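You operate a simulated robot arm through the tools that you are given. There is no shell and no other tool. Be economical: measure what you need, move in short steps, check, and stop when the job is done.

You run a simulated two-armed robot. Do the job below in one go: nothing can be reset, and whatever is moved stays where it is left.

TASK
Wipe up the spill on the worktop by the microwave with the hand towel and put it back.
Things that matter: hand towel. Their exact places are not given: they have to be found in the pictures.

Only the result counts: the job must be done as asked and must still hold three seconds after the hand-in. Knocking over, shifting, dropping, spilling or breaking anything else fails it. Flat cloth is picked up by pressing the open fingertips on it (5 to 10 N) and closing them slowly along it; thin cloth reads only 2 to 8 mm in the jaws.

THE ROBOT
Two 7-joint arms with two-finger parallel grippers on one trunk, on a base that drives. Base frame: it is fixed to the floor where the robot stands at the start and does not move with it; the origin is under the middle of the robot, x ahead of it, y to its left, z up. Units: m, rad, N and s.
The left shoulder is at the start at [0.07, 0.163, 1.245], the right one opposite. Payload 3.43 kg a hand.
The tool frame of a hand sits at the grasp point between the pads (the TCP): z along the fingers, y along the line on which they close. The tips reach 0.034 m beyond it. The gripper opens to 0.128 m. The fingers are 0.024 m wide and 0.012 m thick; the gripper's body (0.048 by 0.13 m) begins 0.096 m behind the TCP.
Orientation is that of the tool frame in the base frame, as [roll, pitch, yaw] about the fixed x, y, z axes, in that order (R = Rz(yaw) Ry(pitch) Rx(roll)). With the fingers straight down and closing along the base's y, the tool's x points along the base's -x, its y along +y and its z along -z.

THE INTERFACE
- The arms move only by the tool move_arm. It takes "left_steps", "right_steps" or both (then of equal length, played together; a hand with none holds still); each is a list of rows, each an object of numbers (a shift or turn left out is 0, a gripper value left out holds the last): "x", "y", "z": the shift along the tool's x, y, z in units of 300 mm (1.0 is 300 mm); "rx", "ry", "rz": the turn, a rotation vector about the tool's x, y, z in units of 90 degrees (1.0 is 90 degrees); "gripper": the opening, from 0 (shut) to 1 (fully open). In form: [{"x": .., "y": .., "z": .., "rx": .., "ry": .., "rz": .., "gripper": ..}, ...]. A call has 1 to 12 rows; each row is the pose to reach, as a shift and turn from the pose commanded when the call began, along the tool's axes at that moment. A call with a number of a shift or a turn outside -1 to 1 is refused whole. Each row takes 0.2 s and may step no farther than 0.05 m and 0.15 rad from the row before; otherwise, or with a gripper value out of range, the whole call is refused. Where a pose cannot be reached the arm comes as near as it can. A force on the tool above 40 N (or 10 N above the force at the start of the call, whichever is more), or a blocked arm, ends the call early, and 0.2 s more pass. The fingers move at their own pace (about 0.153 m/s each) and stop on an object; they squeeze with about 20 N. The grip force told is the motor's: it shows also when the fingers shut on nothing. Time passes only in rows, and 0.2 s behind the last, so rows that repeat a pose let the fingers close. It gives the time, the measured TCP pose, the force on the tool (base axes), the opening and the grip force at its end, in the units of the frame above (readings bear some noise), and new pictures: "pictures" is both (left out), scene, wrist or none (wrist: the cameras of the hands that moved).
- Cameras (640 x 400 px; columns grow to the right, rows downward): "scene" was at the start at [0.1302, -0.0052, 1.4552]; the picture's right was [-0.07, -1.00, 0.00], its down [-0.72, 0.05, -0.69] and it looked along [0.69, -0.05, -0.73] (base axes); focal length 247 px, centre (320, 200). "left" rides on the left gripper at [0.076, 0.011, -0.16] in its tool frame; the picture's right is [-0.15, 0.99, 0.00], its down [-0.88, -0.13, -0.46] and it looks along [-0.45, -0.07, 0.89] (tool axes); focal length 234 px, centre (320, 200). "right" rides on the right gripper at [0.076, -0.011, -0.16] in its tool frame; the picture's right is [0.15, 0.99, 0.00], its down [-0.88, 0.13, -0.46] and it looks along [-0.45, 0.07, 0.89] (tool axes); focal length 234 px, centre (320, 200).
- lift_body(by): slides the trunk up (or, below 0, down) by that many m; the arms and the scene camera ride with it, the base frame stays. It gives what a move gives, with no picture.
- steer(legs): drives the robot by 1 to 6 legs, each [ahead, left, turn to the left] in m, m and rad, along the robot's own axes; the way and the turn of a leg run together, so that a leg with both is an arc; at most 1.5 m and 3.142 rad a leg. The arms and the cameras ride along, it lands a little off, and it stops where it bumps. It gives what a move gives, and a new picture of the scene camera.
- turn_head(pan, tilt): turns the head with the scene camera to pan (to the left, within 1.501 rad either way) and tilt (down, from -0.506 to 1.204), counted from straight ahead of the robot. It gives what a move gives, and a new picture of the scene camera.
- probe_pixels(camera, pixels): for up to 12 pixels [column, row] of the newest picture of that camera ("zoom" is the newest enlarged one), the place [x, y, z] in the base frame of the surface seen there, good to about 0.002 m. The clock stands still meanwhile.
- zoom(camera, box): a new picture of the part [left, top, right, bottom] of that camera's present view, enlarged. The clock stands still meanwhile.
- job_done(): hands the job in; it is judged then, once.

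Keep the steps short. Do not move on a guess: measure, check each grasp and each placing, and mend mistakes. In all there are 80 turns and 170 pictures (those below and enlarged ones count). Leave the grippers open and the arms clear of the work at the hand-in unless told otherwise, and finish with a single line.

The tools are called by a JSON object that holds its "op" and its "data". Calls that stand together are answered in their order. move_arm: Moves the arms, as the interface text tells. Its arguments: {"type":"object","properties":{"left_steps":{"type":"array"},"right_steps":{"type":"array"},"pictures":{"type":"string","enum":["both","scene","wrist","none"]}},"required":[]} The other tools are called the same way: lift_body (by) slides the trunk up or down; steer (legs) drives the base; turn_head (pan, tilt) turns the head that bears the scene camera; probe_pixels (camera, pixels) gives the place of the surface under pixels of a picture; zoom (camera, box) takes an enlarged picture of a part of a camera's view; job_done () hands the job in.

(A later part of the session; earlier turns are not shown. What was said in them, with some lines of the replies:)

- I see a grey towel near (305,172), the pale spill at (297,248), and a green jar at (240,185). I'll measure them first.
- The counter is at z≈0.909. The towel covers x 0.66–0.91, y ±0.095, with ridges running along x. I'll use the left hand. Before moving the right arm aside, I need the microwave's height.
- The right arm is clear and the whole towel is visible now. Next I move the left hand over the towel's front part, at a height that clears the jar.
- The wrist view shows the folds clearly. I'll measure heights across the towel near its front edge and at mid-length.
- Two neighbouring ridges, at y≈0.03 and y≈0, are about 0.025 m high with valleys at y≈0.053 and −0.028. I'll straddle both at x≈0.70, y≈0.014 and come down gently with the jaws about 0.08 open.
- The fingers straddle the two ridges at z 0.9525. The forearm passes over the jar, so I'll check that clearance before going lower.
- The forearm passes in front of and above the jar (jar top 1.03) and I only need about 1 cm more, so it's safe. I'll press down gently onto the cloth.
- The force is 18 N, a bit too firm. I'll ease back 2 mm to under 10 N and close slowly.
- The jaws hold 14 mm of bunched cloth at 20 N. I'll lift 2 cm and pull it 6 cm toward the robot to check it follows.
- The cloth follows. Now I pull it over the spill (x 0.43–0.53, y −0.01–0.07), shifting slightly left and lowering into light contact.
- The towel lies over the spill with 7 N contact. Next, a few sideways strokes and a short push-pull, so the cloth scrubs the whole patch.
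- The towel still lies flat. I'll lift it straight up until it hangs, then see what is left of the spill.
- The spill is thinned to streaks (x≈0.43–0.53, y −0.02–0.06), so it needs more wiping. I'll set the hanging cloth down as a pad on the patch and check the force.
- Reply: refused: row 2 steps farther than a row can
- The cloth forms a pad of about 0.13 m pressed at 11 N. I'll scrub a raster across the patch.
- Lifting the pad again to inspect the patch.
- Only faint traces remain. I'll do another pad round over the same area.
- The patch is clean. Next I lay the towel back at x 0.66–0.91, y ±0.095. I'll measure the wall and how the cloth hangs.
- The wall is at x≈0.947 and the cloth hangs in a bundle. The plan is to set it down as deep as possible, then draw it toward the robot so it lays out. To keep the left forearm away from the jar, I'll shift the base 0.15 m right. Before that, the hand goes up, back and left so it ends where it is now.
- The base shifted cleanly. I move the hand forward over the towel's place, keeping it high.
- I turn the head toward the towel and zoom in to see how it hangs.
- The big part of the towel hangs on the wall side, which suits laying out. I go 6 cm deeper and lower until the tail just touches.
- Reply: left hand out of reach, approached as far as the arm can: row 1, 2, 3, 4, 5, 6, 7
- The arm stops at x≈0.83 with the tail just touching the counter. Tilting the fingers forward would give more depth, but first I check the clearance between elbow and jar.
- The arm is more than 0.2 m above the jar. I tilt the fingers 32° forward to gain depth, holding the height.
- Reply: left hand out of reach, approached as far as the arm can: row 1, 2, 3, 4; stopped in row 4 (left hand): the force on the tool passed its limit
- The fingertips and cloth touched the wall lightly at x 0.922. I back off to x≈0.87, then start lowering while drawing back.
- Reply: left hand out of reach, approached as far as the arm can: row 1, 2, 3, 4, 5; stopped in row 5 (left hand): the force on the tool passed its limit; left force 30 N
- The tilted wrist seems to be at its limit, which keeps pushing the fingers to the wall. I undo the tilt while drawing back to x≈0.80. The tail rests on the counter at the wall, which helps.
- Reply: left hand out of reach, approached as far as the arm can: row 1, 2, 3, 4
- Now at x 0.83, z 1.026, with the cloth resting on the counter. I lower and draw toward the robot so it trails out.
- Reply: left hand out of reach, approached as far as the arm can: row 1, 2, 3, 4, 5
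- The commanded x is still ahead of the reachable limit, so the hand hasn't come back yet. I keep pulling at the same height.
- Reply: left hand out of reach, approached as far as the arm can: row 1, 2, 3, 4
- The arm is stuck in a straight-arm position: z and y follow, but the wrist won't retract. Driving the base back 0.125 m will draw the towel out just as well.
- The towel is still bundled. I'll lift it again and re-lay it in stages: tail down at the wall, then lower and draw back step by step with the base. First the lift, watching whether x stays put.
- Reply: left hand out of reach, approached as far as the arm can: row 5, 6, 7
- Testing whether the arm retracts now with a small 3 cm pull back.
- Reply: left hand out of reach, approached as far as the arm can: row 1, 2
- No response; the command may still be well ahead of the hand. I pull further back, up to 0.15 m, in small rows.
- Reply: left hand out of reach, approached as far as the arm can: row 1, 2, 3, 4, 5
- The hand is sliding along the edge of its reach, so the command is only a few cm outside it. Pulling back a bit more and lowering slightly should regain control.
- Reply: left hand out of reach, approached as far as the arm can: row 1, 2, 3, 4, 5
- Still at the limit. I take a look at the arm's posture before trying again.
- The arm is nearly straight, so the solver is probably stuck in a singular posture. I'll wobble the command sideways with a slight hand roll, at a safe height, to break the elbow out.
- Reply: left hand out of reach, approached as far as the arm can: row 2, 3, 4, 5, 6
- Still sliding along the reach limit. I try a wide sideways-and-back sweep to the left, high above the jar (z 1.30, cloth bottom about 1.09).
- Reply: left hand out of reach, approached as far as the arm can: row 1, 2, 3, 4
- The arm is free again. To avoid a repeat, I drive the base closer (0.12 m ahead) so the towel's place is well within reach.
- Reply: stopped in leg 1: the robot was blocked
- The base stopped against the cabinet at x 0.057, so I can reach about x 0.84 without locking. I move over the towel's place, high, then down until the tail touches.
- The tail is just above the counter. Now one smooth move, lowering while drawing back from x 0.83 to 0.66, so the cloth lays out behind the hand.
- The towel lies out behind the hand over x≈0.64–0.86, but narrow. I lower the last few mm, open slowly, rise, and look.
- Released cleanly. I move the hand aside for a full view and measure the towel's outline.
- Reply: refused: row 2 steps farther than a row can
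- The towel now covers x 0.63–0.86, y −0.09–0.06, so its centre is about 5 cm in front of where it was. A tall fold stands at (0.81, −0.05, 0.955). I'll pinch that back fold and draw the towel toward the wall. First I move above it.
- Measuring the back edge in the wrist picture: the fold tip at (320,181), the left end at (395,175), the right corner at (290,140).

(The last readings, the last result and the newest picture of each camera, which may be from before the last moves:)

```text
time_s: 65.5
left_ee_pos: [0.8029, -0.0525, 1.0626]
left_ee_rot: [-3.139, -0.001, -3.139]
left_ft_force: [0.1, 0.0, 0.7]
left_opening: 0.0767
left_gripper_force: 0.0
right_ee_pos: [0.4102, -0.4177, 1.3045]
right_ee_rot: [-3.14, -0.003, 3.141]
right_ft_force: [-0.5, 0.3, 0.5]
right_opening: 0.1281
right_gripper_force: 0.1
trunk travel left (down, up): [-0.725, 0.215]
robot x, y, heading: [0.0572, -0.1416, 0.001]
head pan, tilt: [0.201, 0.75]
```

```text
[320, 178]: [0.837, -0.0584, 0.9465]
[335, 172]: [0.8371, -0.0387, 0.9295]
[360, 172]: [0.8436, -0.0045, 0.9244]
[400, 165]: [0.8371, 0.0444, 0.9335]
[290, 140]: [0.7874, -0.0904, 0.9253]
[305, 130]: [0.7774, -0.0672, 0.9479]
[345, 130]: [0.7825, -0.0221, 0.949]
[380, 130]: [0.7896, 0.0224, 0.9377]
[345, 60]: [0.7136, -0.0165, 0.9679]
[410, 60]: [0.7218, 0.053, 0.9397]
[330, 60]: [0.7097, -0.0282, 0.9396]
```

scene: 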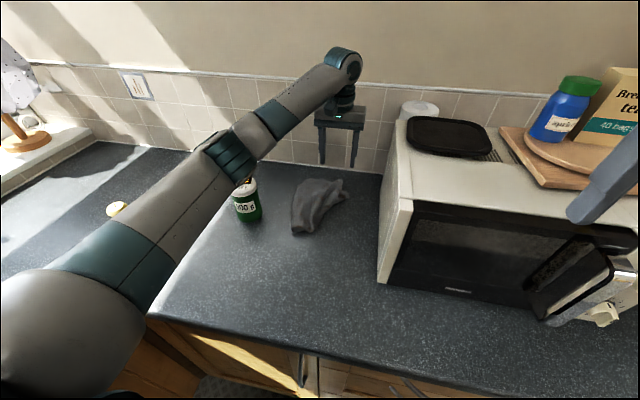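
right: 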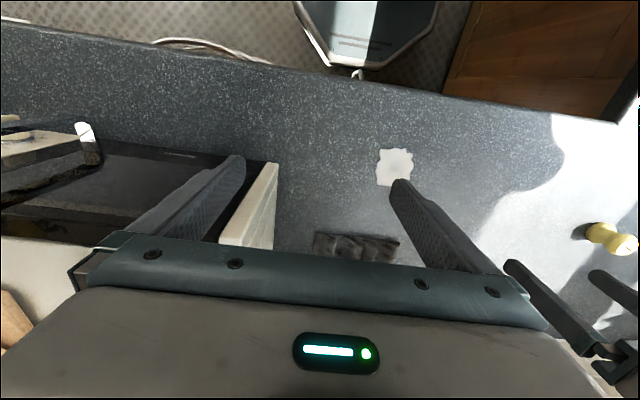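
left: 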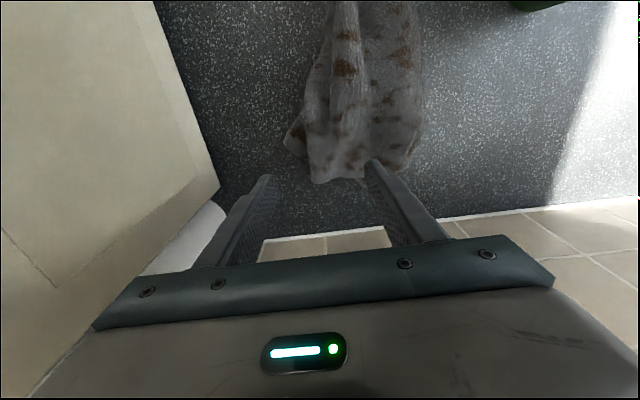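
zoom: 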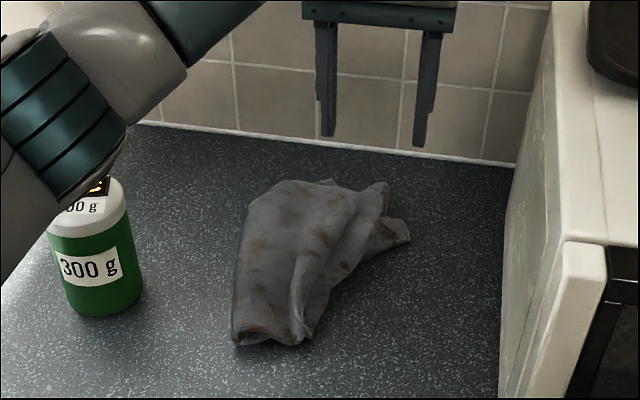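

The back edge is at x≈0.84, and the right-hand flap ends at (0.787, −0.090). Pinching that flap and pulling it back and right will both widen the towel and shift it toward the wall. I go down around it.

{"op": "move_arm", "data": {"left_steps": [{"x": 0.06, "y": -0.09, "z": 0.05, "gripper": 0.45}, {"x": 0.06, "y": -0.09, "z": 0.18}, {"x": 0.06, "y": -0.09, "z": 0.28}, {"x": 0.06, "y": -0.09, "z": 0.33}, {"x": 0.06, "y": -0.09, "z": 0.36}, {"x": 0.06, "y": -0.09, "z": 0.375}]}}

```text
time_s: 67.0
left_ee_pos: [0.7826, -0.0793, 0.9531]
left_ee_rot: [-3.139, 0.005, -3.141]
left_ft_force: [2.9, 1.5, 18.6]
left_opening: 0.0583
left_gripper_force: 0.3
right_ee_pos: [0.4079, -0.4173, 1.3058]
right_ee_rot: [3.141, 0.001, -3.141]
right_ft_force: [0.1, -0.3, -0.4]
right_opening: 0.1278
right_gripper_force: 0.1
trunk travel left (down, up): [-0.725, 0.215]
robot x, y, heading: [0.0567, -0.1413, 0.0]
head pan, tilt: [0.201, 0.75]
```

scene: 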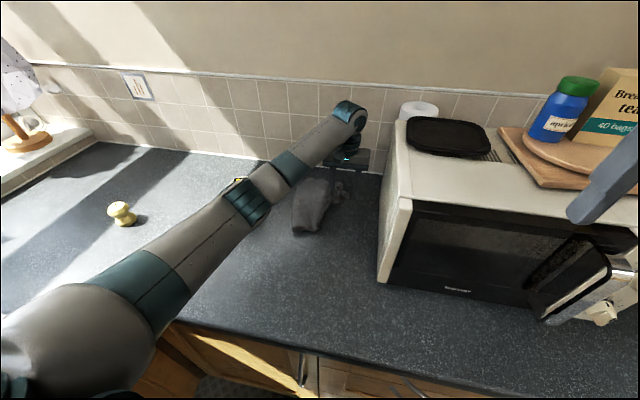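
left: 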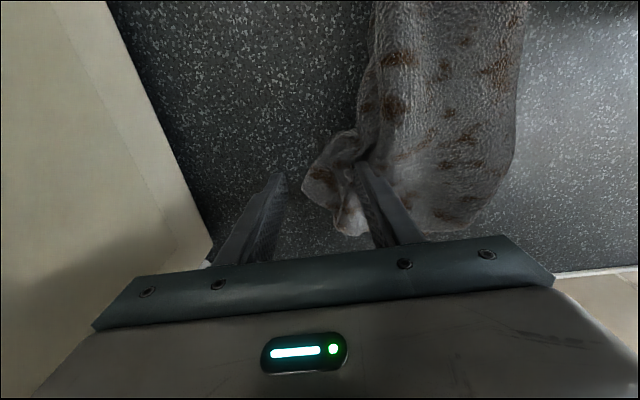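

The left finger presses on the fold at 18 N. I ease up a little, close on the flap, lift slightly, and pull back and right.

{"op": "move_arm", "data": {"left_steps": [{"z": -0.01, "gripper": 0.38}, {"z": -0.01, "gripper": 0.3}, {"z": -0.01, "gripper": 0.22}, {"z": -0.01, "gripper": 0.14}, {"z": -0.01, "gripper": 0.06}, {"z": -0.01, "gripper": 0.0}, {"z": -0.01, "gripper": 0.0}, {"z": -0.04, "gripper": 0.0}, {"z": -0.06}]}}

{"op": "probe_pixels", "data": {"camera": "scene", "pixels": [[240, 205], [265, 190], [250, 215], [237, 181]]}}

```text
time_s: 69.0
left_ee_pos: [0.782, -0.0799, 0.9672]
left_ee_rot: [-3.14, -0.003, -3.14]
left_ft_force: [-0.9, 1.0, 0.9]
left_opening: 0.0099
left_gripper_force: 20.5
right_ee_pos: [0.4088, -0.4184, 1.3041]
right_ee_rot: [-3.141, 0.0, 3.141]
right_ft_force: [-0.3, -1.2, 0.3]
right_opening: 0.1281
right_gripper_force: 0.1
trunk travel left (down, up): [-0.725, 0.215]
robot x, y, heading: [0.0571, -0.1391, -0.004]
head pan, tilt: [0.201, 0.75]
```

scene: 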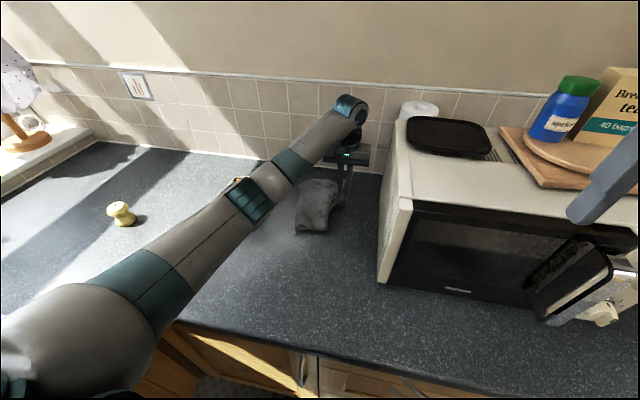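
left: 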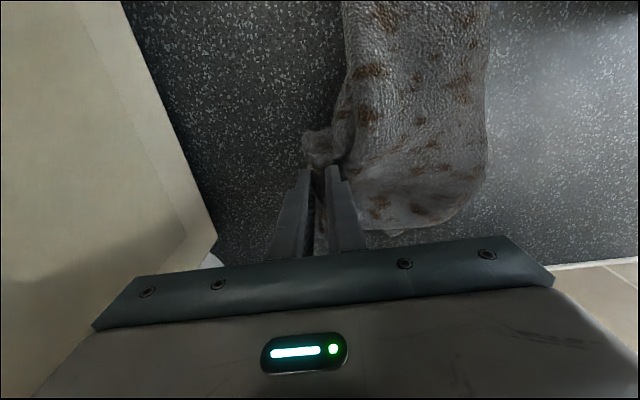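

```text
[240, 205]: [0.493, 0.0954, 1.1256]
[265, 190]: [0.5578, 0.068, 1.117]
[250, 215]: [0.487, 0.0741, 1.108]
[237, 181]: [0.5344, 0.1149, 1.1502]
```

The jaws hold 10 mm of cloth, and the forearm is clear of the jar. I pull 4.5 cm toward the wall and 1.5 cm right.

{"op": "move_arm", "data": {"left_steps": [{"x": -0.05, "y": -0.02}, {"x": -0.1, "y": -0.04}, {"x": -0.15, "y": -0.05}, {"x": -0.16, "y": -0.05, "z": 0.03}]}}

{"op": "zoom", "data": {"camera": "scene", "box": [250, 120, 390, 250]}}

```text
time_s: 70.0
left_ee_pos: [0.8319, -0.0935, 0.9598]
left_ee_rot: [-3.138, 0.0, -3.139]
left_ft_force: [-0.5, -0.2, 3.6]
left_opening: 0.01
left_gripper_force: 20.3
right_ee_pos: [0.409, -0.4163, 1.305]
right_ee_rot: [3.141, 0.0, -3.14]
right_ft_force: [-0.7, -0.1, -0.1]
right_opening: 0.1282
right_gripper_force: 0.1
trunk travel left (down, up): [-0.725, 0.215]
robot x, y, heading: [0.0563, -0.1354, -0.002]
head pan, tilt: [0.201, 0.75]
```

scene: 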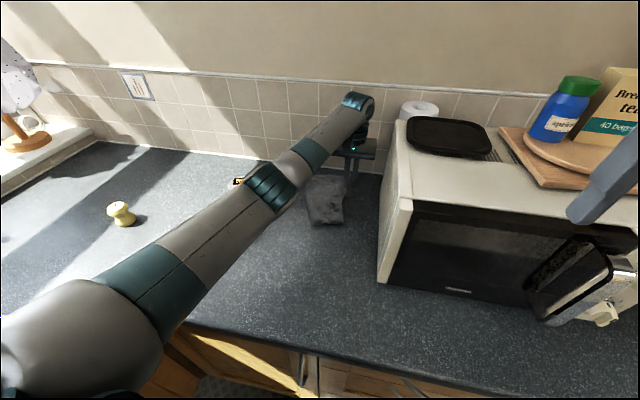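
left: 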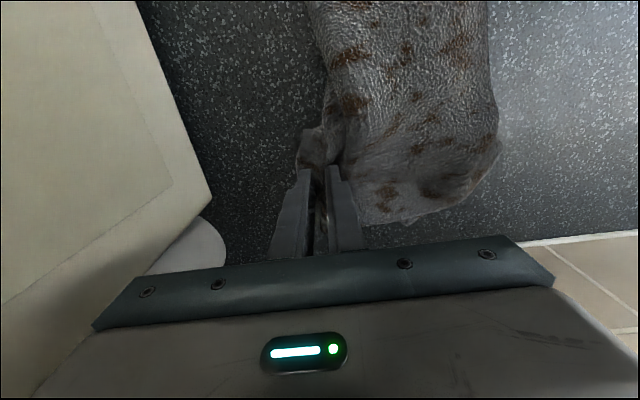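

```text
3.08 times, centred on (320, 185) of scene
```

zoom: 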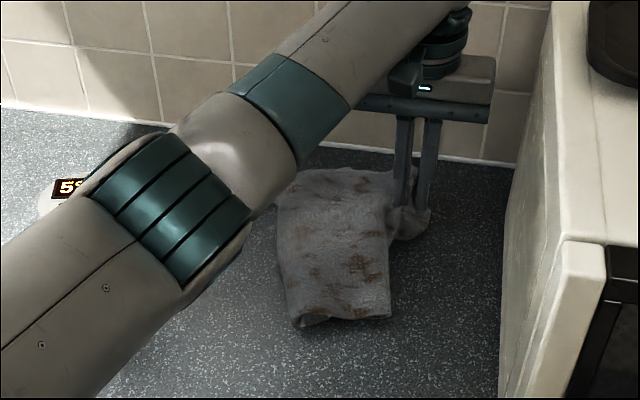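

The whole towel followed and lies flat at its old place. I release with a modest opening and rise straight up.

{"op": "move_arm", "data": {"left_steps": [{"z": 0.015}, {"z": 0.015, "gripper": 0.15}, {"z": 0.015, "gripper": 0.35}, {"z": 0.015, "gripper": 0.4}, {"z": -0.06, "gripper": 0.4}, {"z": -0.16}, {"z": -0.28}, {"z": -0.4, "x": 0.05}, {"z": -0.5, "x": 0.15}, {"z": -0.58, "x": 0.28}, {"z": -0.65, "x": 0.4}], "pictures": "wrist"}}

{"op": "move_arm", "data": {"left_steps": [{"z": -0.1, "x": 0.1}, {"z": -0.2, "x": 0.2}, {"z": -0.25, "x": 0.33}, {"z": -0.25, "x": 0.45, "y": 0.08}, {"z": -0.25, "x": 0.5, "y": 0.22}, {"z": -0.25, "x": 0.5, "y": 0.37}, {"z": -0.25, "x": 0.5, "y": 0.52}, {"z": -0.25, "x": 0.5, "y": 0.67}, {"z": -0.25, "x": 0.5, "y": 0.82}, {"z": -0.25, "x": 0.5, "y": 0.97, "gripper": 1.0}], "pictures": "scene"}}

{"op": "zoom", "data": {"camera": "scene", "box": [230, 130, 390, 250]}}

```text
time_s: 72.3
left_ee_pos: [0.7085, -0.0951, 1.1547]
left_ee_rot: [-3.14, 0.001, -3.14]
left_ft_force: [0.2, 0.7, 0.0]
left_opening: 0.0513
left_gripper_force: 0.0
right_ee_pos: [0.4073, -0.4167, 1.3048]
right_ee_rot: [-3.141, 0.0, -3.14]
right_ft_force: [-0.5, 0.6, -0.1]
right_opening: 0.1279
right_gripper_force: 0.0
trunk travel left (down, up): [-0.725, 0.215]
robot x, y, heading: [0.0528, -0.1395, 0.0]
head pan, tilt: [0.201, 0.75]
```

left: 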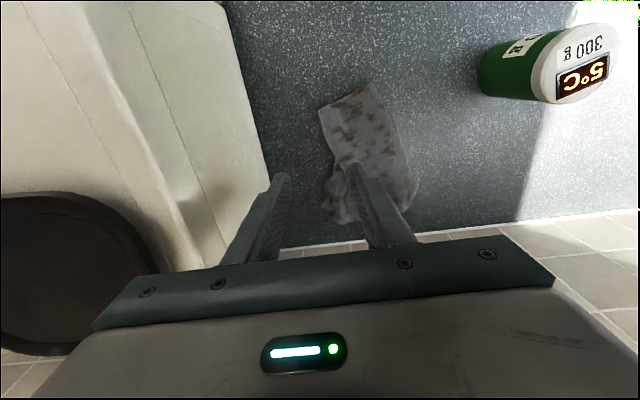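

```text
time_s: 74.5
left_ee_pos: [0.5625, 0.1985, 1.2273]
left_ee_rot: [-3.138, 0.0, -3.141]
left_ft_force: [0.0, 0.0, 0.6]
left_opening: 0.1278
left_gripper_force: 0.1
right_ee_pos: [0.4082, -0.4155, 1.3055]
right_ee_rot: [-3.14, 0.0, 3.14]
right_ft_force: [-0.8, 0.2, 0.0]
right_opening: 0.1279
right_gripper_force: 0.1
trunk travel left (down, up): [-0.725, 0.215]
robot x, y, heading: [0.0567, -0.1398, 0.001]
head pan, tilt: [0.201, 0.75]
```

scene: 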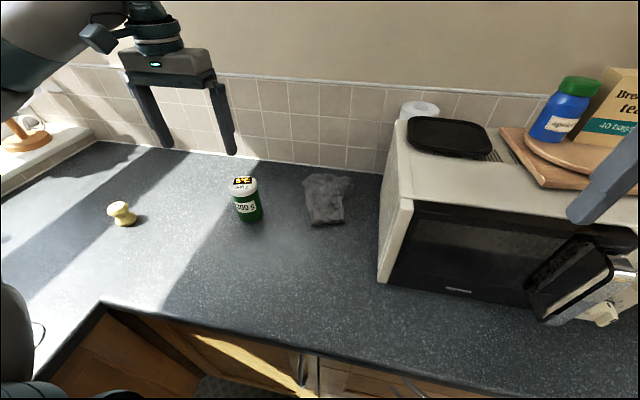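

```text
3.33 times, centred on (310, 190) of scene
```

zoom: 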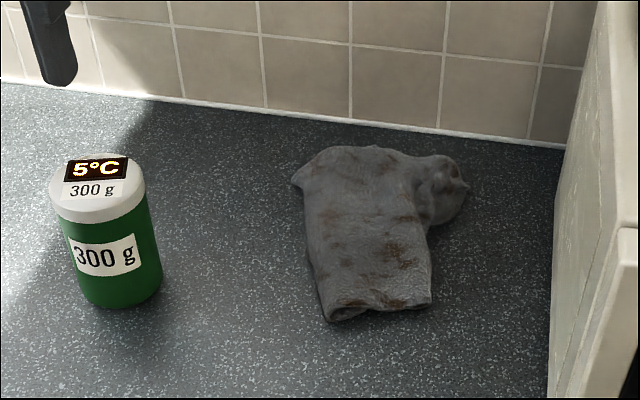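

The towel lies free and both hands are clear. Last checks: the towel's position, the jar, and the wiped patch at about (0.48, 0.03).

{"op": "probe_pixels", "data": {"camera": "zoom", "pixels": [[330, 312], [425, 300], [305, 185], [335, 155], [440, 165], [460, 195], [370, 230], [125, 165]]}}

{"op": "turn_head", "data": {"pan": 0.2, "tilt": 1.0}}

{"op": "zoom", "data": {"camera": "scene", "box": [150, 130, 400, 286]}}

```text
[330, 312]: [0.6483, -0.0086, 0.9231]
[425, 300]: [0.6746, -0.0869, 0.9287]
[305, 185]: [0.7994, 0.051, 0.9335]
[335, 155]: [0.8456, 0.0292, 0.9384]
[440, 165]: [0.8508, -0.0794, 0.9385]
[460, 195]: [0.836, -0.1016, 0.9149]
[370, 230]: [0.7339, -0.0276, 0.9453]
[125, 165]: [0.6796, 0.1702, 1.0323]
```

```text
time_s: 75.3
left_ee_pos: [0.5625, 0.1969, 1.2284]
left_ee_rot: [-3.139, 0.0, -3.14]
left_ft_force: [0.4, -0.4, -0.9]
left_opening: 0.128
left_gripper_force: 0.0
right_ee_pos: [0.41, -0.4186, 1.305]
right_ee_rot: [-3.142, -0.003, 3.141]
right_ft_force: [0.2, 0.5, 0.1]
right_opening: 0.1281
right_gripper_force: 0.1
trunk travel left (down, up): [-0.725, 0.215]
robot x, y, heading: [0.0537, -0.1375, -0.003]
head pan, tilt: [0.201, 1.0]
```

scene: 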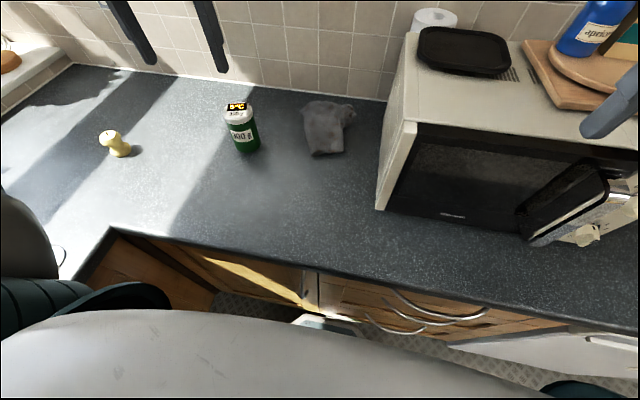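

```text
2.56 times, centred on (275, 208) of scene
```

zoom: 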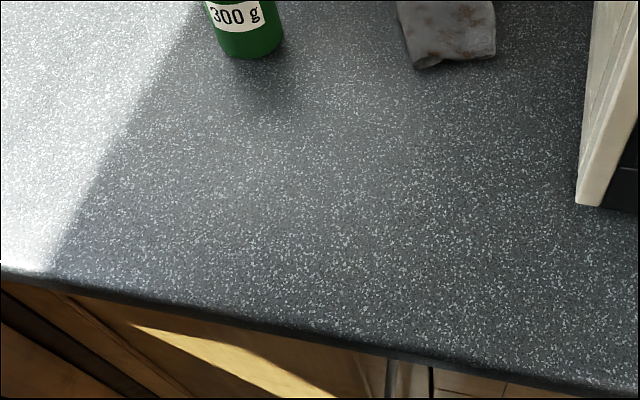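

The worktop is clean. The towel's centre is at about (0.76, −0.02), within about 3–4 cm of where it started. The jar has not moved, and both grippers are open and clear. Handing in.

{"op": "job_done", "data": {}}

```text
The job is handed in.
```

I wiped up the spill by the microwave and put the hand towel back about 3–4 cm from where it was, lying slightly folded rather than fully spread.
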